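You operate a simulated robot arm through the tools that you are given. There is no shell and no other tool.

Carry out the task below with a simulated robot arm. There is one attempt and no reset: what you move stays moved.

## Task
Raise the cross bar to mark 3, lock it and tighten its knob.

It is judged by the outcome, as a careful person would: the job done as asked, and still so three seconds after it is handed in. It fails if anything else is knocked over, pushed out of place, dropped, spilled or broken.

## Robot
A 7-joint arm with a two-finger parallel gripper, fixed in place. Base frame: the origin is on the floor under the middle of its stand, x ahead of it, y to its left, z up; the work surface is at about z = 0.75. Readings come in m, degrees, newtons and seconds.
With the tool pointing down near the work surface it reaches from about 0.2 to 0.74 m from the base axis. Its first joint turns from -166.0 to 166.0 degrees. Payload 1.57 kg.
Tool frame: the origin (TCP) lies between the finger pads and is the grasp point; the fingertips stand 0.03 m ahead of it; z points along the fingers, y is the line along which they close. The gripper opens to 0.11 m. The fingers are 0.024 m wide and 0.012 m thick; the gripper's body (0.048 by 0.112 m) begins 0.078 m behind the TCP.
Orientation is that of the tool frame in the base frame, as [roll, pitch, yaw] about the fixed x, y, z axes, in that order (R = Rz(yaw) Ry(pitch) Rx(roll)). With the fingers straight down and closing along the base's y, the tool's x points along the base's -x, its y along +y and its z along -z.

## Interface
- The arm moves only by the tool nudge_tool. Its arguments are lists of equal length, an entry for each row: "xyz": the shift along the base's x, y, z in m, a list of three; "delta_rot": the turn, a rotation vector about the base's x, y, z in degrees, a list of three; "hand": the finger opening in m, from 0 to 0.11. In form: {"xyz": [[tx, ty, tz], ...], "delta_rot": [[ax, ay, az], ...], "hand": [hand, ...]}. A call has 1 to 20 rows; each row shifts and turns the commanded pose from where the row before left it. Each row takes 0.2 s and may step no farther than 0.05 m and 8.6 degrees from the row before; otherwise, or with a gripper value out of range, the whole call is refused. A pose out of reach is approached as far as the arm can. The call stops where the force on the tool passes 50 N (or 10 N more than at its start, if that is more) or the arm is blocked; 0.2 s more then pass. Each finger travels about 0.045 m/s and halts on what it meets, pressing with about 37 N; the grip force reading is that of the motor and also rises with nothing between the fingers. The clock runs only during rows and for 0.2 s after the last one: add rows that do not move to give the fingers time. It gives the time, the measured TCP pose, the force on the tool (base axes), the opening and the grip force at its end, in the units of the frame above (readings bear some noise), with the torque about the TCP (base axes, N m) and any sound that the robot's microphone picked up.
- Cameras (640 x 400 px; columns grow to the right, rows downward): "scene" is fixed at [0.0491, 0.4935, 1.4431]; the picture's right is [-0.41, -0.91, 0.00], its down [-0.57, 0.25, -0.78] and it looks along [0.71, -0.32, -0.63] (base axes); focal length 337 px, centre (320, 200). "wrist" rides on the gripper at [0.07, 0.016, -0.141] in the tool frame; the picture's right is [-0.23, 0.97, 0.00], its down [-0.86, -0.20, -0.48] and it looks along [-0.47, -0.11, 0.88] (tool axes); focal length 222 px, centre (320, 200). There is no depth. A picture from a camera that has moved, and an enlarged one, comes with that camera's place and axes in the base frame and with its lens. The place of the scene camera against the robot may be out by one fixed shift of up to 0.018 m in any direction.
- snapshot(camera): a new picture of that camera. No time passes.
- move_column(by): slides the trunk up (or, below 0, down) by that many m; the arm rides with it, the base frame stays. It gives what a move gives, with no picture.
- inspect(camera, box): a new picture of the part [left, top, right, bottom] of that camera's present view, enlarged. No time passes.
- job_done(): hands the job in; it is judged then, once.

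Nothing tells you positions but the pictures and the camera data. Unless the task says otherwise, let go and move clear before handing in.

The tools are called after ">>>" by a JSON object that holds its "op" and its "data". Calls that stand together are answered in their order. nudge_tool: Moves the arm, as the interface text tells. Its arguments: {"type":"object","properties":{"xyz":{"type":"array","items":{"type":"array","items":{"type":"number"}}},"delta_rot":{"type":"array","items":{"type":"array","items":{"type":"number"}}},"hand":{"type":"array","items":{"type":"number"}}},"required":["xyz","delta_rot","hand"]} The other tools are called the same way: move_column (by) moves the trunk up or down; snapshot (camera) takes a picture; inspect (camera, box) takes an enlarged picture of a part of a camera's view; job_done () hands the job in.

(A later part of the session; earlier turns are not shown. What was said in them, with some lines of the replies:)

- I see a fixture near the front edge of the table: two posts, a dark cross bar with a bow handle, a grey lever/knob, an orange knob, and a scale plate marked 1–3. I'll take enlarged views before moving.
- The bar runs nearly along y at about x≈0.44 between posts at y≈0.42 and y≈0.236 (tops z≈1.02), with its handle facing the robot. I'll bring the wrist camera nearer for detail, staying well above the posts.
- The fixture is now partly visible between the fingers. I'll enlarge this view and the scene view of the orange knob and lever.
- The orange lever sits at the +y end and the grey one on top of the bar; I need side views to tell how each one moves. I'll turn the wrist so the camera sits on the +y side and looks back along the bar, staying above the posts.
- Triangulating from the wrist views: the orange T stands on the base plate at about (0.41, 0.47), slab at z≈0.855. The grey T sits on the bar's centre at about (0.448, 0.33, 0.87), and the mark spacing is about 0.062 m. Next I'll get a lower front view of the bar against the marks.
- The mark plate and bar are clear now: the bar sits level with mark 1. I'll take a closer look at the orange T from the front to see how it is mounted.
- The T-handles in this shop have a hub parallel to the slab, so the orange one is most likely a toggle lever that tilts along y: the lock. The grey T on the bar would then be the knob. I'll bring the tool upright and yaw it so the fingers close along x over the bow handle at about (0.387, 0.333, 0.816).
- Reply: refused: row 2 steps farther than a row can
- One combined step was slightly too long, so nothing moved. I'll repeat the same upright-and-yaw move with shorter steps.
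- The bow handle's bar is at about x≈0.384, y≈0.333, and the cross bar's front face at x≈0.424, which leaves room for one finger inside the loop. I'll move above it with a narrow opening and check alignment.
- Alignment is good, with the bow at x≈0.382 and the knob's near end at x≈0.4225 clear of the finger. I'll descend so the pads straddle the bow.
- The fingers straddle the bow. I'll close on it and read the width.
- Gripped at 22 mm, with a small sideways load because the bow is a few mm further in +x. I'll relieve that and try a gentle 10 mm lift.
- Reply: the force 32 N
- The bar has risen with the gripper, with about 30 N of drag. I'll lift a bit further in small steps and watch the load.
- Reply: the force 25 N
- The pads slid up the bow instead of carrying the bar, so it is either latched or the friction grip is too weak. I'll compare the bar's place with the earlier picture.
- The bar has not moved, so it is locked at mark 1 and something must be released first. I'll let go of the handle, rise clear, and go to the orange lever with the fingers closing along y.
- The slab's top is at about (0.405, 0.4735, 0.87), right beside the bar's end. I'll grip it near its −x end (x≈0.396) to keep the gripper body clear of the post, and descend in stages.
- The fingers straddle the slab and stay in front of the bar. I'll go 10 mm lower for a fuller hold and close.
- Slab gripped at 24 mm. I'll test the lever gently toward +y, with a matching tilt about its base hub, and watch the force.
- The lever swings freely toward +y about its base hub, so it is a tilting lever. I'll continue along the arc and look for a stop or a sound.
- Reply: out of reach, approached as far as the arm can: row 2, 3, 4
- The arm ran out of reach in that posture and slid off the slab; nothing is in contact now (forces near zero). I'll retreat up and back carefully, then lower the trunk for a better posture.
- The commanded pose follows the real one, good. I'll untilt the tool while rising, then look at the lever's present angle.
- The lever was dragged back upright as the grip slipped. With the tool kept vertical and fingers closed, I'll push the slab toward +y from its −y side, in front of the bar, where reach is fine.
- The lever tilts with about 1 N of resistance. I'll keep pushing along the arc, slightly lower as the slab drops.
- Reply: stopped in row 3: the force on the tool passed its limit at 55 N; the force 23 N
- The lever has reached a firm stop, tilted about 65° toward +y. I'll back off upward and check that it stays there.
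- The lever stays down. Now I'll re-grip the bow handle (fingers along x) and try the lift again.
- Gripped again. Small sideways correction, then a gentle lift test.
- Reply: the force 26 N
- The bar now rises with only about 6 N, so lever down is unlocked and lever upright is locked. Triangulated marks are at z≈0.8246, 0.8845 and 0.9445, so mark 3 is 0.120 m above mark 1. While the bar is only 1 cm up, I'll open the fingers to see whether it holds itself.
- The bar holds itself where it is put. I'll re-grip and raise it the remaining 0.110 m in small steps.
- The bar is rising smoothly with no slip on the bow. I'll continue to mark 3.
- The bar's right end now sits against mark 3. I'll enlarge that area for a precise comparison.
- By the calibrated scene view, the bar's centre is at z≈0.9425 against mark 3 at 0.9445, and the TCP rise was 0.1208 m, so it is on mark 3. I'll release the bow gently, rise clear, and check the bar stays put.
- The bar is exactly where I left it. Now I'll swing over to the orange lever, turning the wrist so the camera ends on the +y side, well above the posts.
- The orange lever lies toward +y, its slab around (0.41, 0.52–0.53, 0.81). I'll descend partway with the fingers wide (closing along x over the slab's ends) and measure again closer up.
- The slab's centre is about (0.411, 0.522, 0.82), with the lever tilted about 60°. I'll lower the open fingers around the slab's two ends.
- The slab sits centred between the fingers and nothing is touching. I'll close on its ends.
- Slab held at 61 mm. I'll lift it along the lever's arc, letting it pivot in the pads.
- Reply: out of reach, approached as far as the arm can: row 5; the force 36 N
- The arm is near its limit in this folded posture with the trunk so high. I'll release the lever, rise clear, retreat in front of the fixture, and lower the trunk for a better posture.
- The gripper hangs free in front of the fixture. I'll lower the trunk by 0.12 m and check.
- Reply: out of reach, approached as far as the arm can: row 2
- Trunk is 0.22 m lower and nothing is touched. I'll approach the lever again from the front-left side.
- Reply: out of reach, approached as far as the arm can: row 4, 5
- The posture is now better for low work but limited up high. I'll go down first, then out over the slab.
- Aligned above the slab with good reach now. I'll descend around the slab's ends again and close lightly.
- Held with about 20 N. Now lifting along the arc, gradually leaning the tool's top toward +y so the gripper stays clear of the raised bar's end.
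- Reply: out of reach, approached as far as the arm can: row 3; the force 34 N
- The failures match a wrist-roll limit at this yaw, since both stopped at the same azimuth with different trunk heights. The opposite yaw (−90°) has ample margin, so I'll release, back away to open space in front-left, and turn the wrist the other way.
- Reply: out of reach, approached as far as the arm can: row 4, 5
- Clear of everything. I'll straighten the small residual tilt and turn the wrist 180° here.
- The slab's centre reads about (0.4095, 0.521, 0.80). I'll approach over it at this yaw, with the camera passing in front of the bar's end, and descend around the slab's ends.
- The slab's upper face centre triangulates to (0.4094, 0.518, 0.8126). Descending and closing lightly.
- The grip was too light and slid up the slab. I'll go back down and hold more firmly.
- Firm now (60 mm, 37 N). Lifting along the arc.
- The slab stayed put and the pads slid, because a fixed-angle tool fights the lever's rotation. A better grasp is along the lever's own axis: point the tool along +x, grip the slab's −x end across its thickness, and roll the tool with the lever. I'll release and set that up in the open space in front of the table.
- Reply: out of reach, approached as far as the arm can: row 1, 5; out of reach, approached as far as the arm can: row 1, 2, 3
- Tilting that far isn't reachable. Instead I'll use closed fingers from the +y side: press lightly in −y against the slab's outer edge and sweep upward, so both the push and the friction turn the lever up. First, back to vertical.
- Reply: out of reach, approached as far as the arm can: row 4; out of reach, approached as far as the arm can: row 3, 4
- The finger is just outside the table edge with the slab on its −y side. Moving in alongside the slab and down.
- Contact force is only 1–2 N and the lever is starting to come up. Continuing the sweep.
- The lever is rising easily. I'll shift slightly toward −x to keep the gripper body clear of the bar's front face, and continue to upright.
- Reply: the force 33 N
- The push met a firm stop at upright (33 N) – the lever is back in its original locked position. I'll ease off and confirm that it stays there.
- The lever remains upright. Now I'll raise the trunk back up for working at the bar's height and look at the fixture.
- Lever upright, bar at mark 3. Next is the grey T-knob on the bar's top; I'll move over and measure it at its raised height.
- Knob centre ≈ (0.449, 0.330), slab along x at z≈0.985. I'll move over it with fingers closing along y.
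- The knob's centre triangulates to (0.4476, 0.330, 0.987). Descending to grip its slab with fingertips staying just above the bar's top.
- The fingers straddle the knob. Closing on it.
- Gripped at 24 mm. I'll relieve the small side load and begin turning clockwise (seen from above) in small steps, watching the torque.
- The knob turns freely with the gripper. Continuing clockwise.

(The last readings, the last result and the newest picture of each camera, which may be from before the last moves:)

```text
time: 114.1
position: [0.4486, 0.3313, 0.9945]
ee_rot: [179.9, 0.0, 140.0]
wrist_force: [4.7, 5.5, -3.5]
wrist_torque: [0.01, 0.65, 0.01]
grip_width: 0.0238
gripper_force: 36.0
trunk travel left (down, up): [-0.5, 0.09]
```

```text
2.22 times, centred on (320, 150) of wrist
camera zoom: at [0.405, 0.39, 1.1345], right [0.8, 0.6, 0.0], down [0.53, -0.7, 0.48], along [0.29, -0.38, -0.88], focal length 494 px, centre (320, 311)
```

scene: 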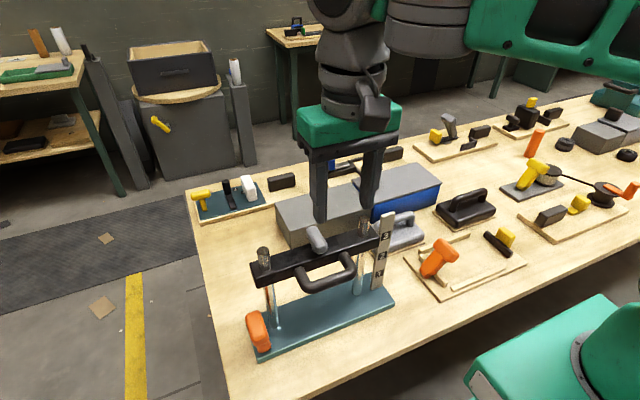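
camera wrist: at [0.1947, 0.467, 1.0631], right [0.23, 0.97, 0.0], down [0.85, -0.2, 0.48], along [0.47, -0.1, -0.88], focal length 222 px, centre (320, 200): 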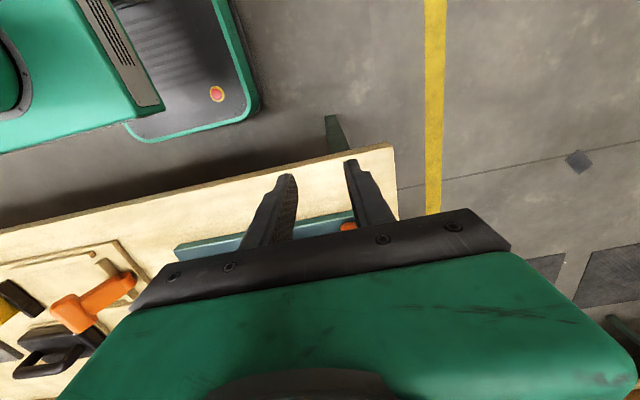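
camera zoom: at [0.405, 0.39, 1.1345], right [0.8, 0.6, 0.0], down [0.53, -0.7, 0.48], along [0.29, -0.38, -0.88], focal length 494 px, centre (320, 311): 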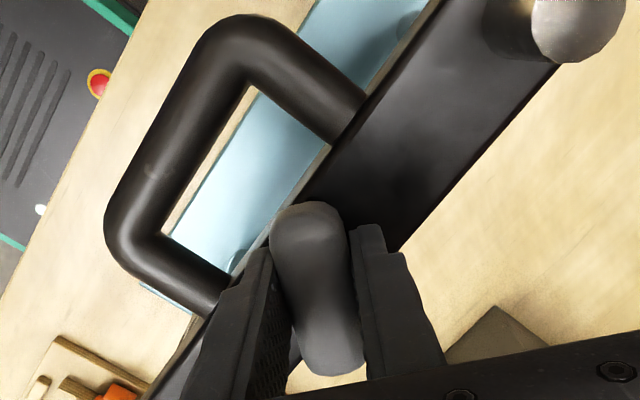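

>>> {"op": "nudge_tool", "data": {"xyz": [[0, 0, 0], [0, 0, 0], [0, 0, 0], [0, 0, 0], [0, 0, 0], [0, 0, 0], [0, 0, 0]], "delta_rot": [[0, 0, -6], [0, 0, -6], [0, 0, -6], [0, 0, -6], [0, 0, -6], [0, 0, -6], [0, 0, 0]], "hand": [0.01, 0.01, 0.01, 0.01, 0.01, 0.01, 0.01]}}

>>> {"op": "inspect", "data": {"camera": "wrist", "box": [200, 60, 440, 240]}}

>>> {"op": "inspect", "data": {"camera": "scene", "box": [240, 140, 420, 300]}}

```text
time: 115.7
position: [0.4485, 0.3326, 0.9943]
ee_rot: [179.7, -0.1, 104.0]
wrist_force: [7.9, 11.2, 1.2]
wrist_torque: [-0.04, 1.01, 0.02]
grip_width: 0.024
gripper_force: 36.5
trunk travel left (down, up): [-0.5, 0.09]
```

```text
2.22 times, centred on (320, 150) of wrist
camera zoom: at [0.4477, 0.4052, 1.1346], right [1.0, 0.01, 0.01], down [0.01, -0.88, 0.48], along [0.01, -0.48, -0.88], focal length 494 px, centre (320, 311)
```

zoom: 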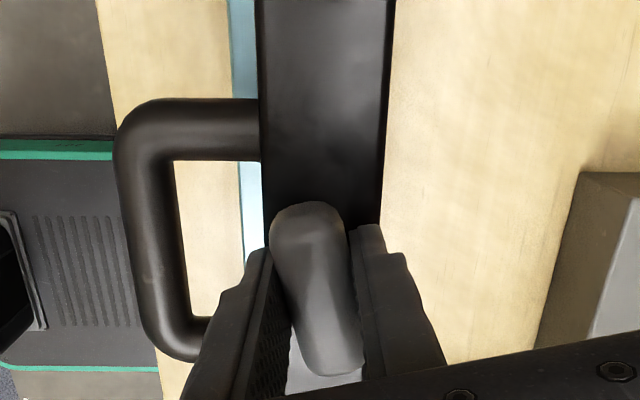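

```text
2.50 times, centred on (330, 220) of scene
camera zoom: at [0.0491, 0.4935, 1.4431], right [-0.41, -0.91, 0.0], down [-0.57, 0.25, -0.78], along [0.71, -0.32, -0.63], focal length 842 px, centre (295, 150)
```

zoom: 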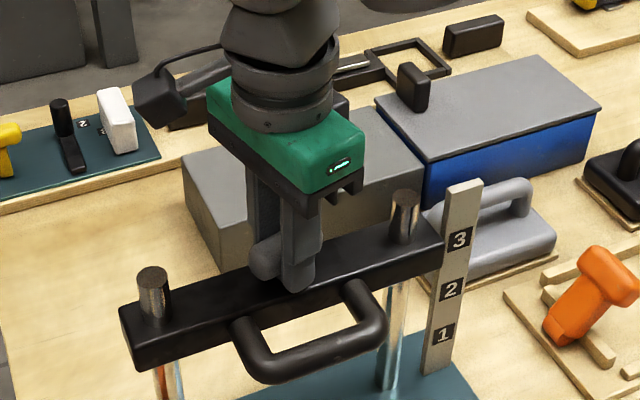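

>>> {"op": "nudge_tool", "data": {"xyz": [[0.001, 0.0015, 0], [0, 0, 0], [0, 0, 0], [0, 0, 0], [0, 0, 0]], "delta_rot": [[0, 0, -5], [0, 0, -5], [0, 0, -5], [0, 0, -5], [0, 0, 0]], "hand": [0.01, 0.01, 0.01, 0.01, 0.01]}}

>>> {"op": "inspect", "data": {"camera": "wrist", "box": [200, 60, 440, 240]}}

```text
time: 116.9
position: [0.4501, 0.3332, 0.9932]
ee_rot: [179.9, 0.0, 84.0]
wrist_force: [7.4, 3.1, -3.7]
wrist_torque: [0.1, 0.28, 1.38]
grip_width: 0.0257
gripper_force: 36.6
trunk travel left (down, up): [-0.5, 0.09]
```

```text
2.22 times, centred on (320, 150) of wrist
camera zoom: at [0.4731, 0.4019, 1.1343], right [0.94, -0.33, 0.0], down [-0.29, -0.83, 0.48], along [-0.15, -0.45, -0.88], focal length 494 px, centre (320, 311)
```

zoom: 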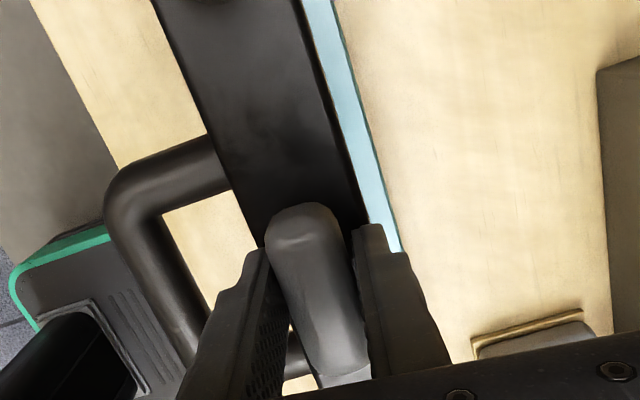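

Resistance has appeared: 1.4 N·m about z, with the knob lagging the grip, so it's coming up tight after about 90°. I'll give one more small firm turn to be sure it's at its stop.

>>> {"op": "nudge_tool", "data": {"xyz": [[0, 0, 0], [0, 0, 0], [0, 0, 0], [0, 0, 0]], "delta_rot": [[0, 0, 0], [0, 0, -2], [0, 0, -2], [0, 0, 0]], "hand": [0.0, 0.0, 0.0, 0.0]}}

>>> {"op": "inspect", "data": {"camera": "wrist", "box": [200, 60, 440, 240]}}

>>> {"op": "inspect", "data": {"camera": "scene", "box": [240, 190, 420, 350]}}

```text
time: 117.9
position: [0.4495, 0.3334, 0.9927]
ee_rot: [179.8, 0.0, 80.0]
wrist_force: [5.6, 2.1, -2.2]
wrist_torque: [-0.37, 0.32, 1.53]
grip_width: 0.0279
gripper_force: 37.9
trunk travel left (down, up): [-0.5, 0.09]
```

```text
2.22 times, centred on (320, 150) of wrist
camera zoom: at [0.4777, 0.4, 1.1346], right [0.92, -0.39, 0.0], down [-0.35, -0.81, 0.48], along [-0.18, -0.44, -0.88], focal length 494 px, centre (320, 311)
```

zoom: 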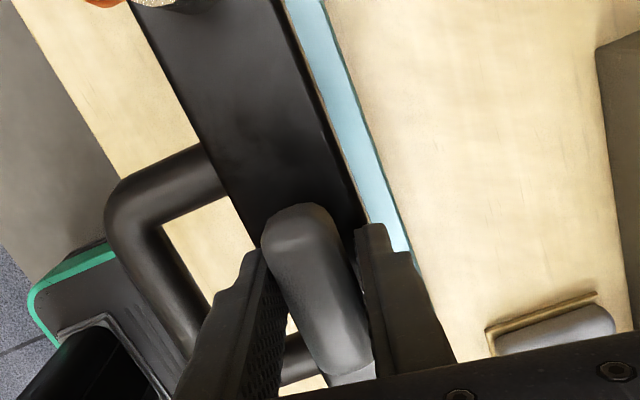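

```text
2.50 times, centred on (330, 270) of scene
camera zoom: at [0.0491, 0.4935, 1.4431], right [-0.41, -0.91, 0.0], down [-0.57, 0.25, -0.78], along [0.71, -0.32, -0.63], focal length 842 px, centre (295, 25)
```

zoom: 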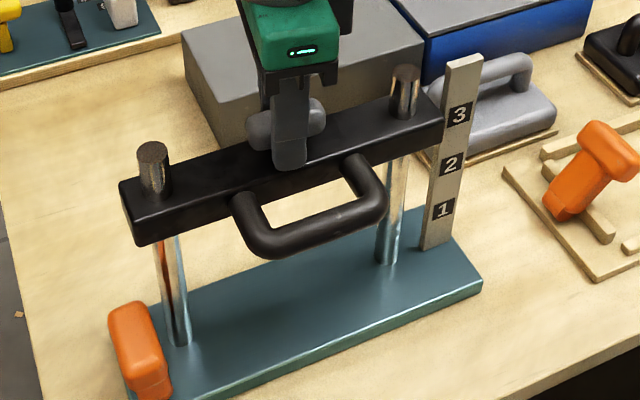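

The knob is at its stop, slab now in line with the bar, at 1.5 N·m. I'll open the fingers in place and rise straight up.

>>> {"op": "nudge_tool", "data": {"xyz": [[0, 0, 0], [0, 0, 0], [0, 0, 0], [0, 0, 0], [0, 0, 0.02], [0, 0, 0.035], [0, 0, 0.04], [-0.02, 0, 0.03], [0, 0, 0]], "delta_rot": [[0, 0, 0], [0, 0, 0], [0, 0, 0], [0, 0, 0], [0, 0, 0], [0, 0, 0], [0, 0, 0], [0, 0, 0], [0, 0, 0]], "hand": [0.035, 0.05, 0.06, 0.06, 0.06, 0.06, 0.06, 0.06, 0.06]}}

>>> {"op": "inspect", "data": {"camera": "wrist", "box": [200, 40, 440, 240]}}

>>> {"op": "inspect", "data": {"camera": "scene", "box": [240, 190, 420, 350]}}

```text
time: 119.9
position: [0.4275, 0.3323, 1.1195]
ee_rot: [179.8, 0.0, 80.1]
wrist_force: [-0.5, -0.3, 0.7]
wrist_torque: [0.02, -0.03, 0.0]
grip_width: 0.0601
gripper_force: 0.1
trunk travel left (down, up): [-0.5, 0.09]
```

```text
2.00 times, centred on (320, 140) of wrist
camera zoom: at [0.4555, 0.3999, 1.2617], right [0.92, -0.39, 0.0], down [-0.35, -0.81, 0.48], along [-0.18, -0.44, -0.88], focal length 444 px, centre (320, 320)
```

zoom: 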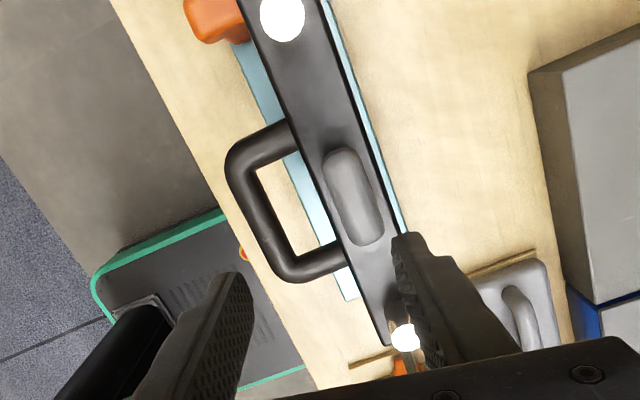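

```text
2.50 times, centred on (330, 270) of scene
camera zoom: at [0.0491, 0.4935, 1.4431], right [-0.41, -0.91, 0.0], down [-0.57, 0.25, -0.78], along [0.71, -0.32, -0.63], focal length 842 px, centre (295, 25)
```

zoom: 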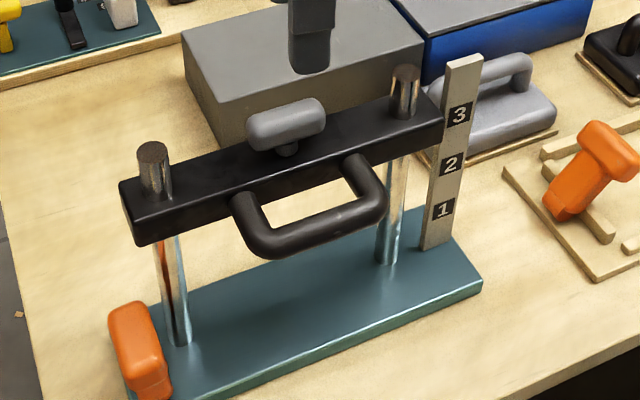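

The knob is in line with the bar. I'll compare the lever and bar with the earlier reference views.

>>> {"op": "inspect", "data": {"camera": "scene", "box": [235, 300, 295, 360]}}

>>> {"op": "inspect", "data": {"camera": "scene", "box": [365, 205, 405, 255]}}

>>> {"op": "inspect", "data": {"camera": "scene", "box": [240, 240, 300, 300]}}

```text
6.67 times, centred on (265, 330) of scene
camera zoom: at [0.0491, 0.4935, 1.4431], right [-0.41, -0.91, 0.0], down [-0.57, 0.25, -0.78], along [0.71, -0.32, -0.63], focal length 2244 px, centre (687, -667)
```

zoom: 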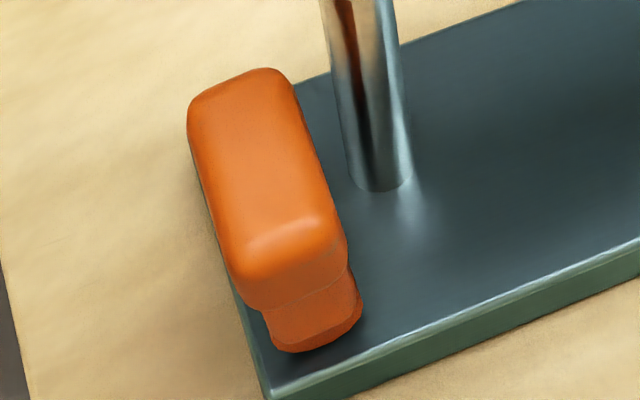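

```text
8.00 times, centred on (385, 230) of scene
camera zoom: at [0.0491, 0.4935, 1.4431], right [-0.41, -0.91, 0.0], down [-0.57, 0.25, -0.78], along [0.71, -0.32, -0.63], focal length 2693 px, centre (-200, -40)
```

zoom: 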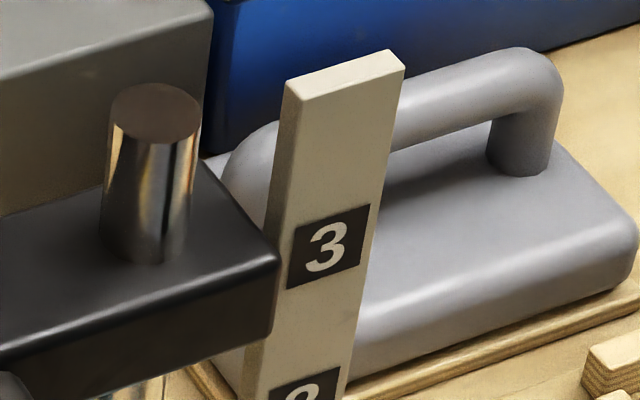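

```text
6.67 times, centred on (270, 270) of scene
camera zoom: at [0.0491, 0.4935, 1.4431], right [-0.41, -0.91, 0.0], down [-0.57, 0.25, -0.78], along [0.71, -0.32, -0.63], focal length 2244 px, centre (653, -267)
```

zoom: 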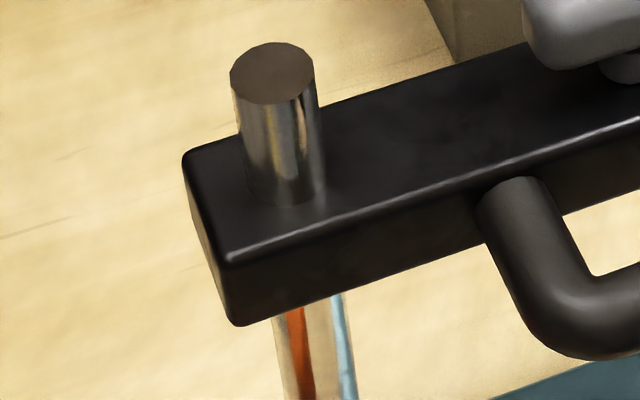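

Lever outline matches its original locked position exactly, and the bar has not shifted from mark 3. I'll move the arm clear and take a last look at the whole scene.

>>> {"op": "nudge_tool", "data": {"xyz": [[-0.02, -0.005, 0.03], [-0.03, -0.005, 0.03], [-0.03, -0.01, 0.02], [-0.03, -0.01, 0.01], [0, 0, 0], [0, 0, 0]], "delta_rot": [[0, 0, 0], [0, 0, 0], [0, 0, 0], [0, 0, 0], [0, 0, 0], [0, 0, 0]], "hand": [0.06, 0.06, 0.06, 0.06, 0.06, 0.06]}}

>>> {"op": "snapshot", "data": {"camera": "scene"}}

>>> {"op": "snapshot", "data": {"camera": "wrist"}}

```text
time: 121.3
position: [0.3174, 0.3019, 1.2102]
ee_rot: [179.9, 0.1, 80.0]
wrist_force: [-0.1, 0.0, -0.5]
wrist_torque: [0.0, 0.01, 0.0]
grip_width: 0.0598
gripper_force: 0.1
trunk travel left (down, up): [-0.5, 0.09]
```

```text
taken
```

scene: 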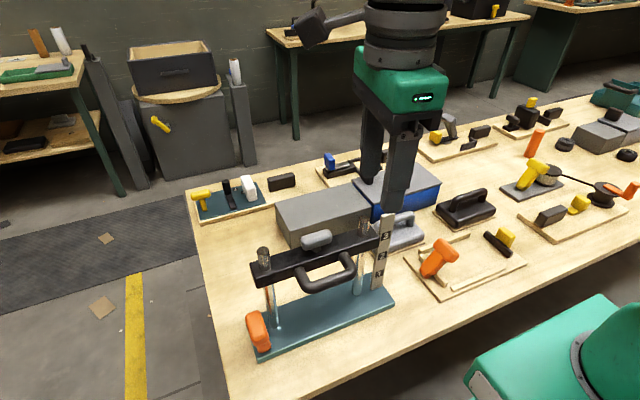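

```text
taken
camera wrist: at [0.3464, 0.3699, 1.3507], right [0.92, -0.39, 0.0], down [-0.35, -0.81, 0.48], along [-0.19, -0.44, -0.88], focal length 222 px, centre (320, 200)
```

wrist: 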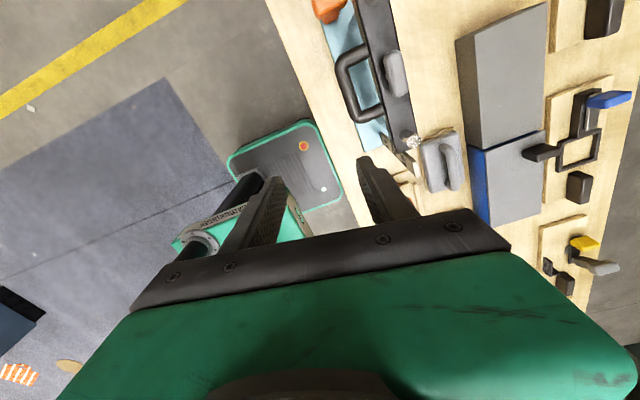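

The bar is at mark 3, the lock lever is upright against its stop, and the knob is tight and in line with the bar. Everything else looks undisturbed and the arm is clear, so I'm handing the job in.

>>> {"op": "job_done", "data": {}}

```text
The job is handed in.
```

The cross bar is raised to mark 3, the lock lever is set and the knob is tight. I handed the job in with the arm clear, and the last pictures show nothing else moved.

- **Height:** the bar rose about 0.120 m, which matches the spacing from mark 1 to mark 3. In the scene view its centre is within about 2 mm of mark 3, and it did not shift afterwards.
- **Lock:** the bar could not be lifted at first with the orange lever upright, and it slid freely once the lever was tilted outward. After raising the bar I pushed the lever back upright to a firm stop (about 33 N), and it looks the same as at the start. I did not tug on the bar afterwards to test the lock.
- **Knob:** I turned the grey T-knob clockwise about 90° until it stopped, reaching about 1.5 N·m.
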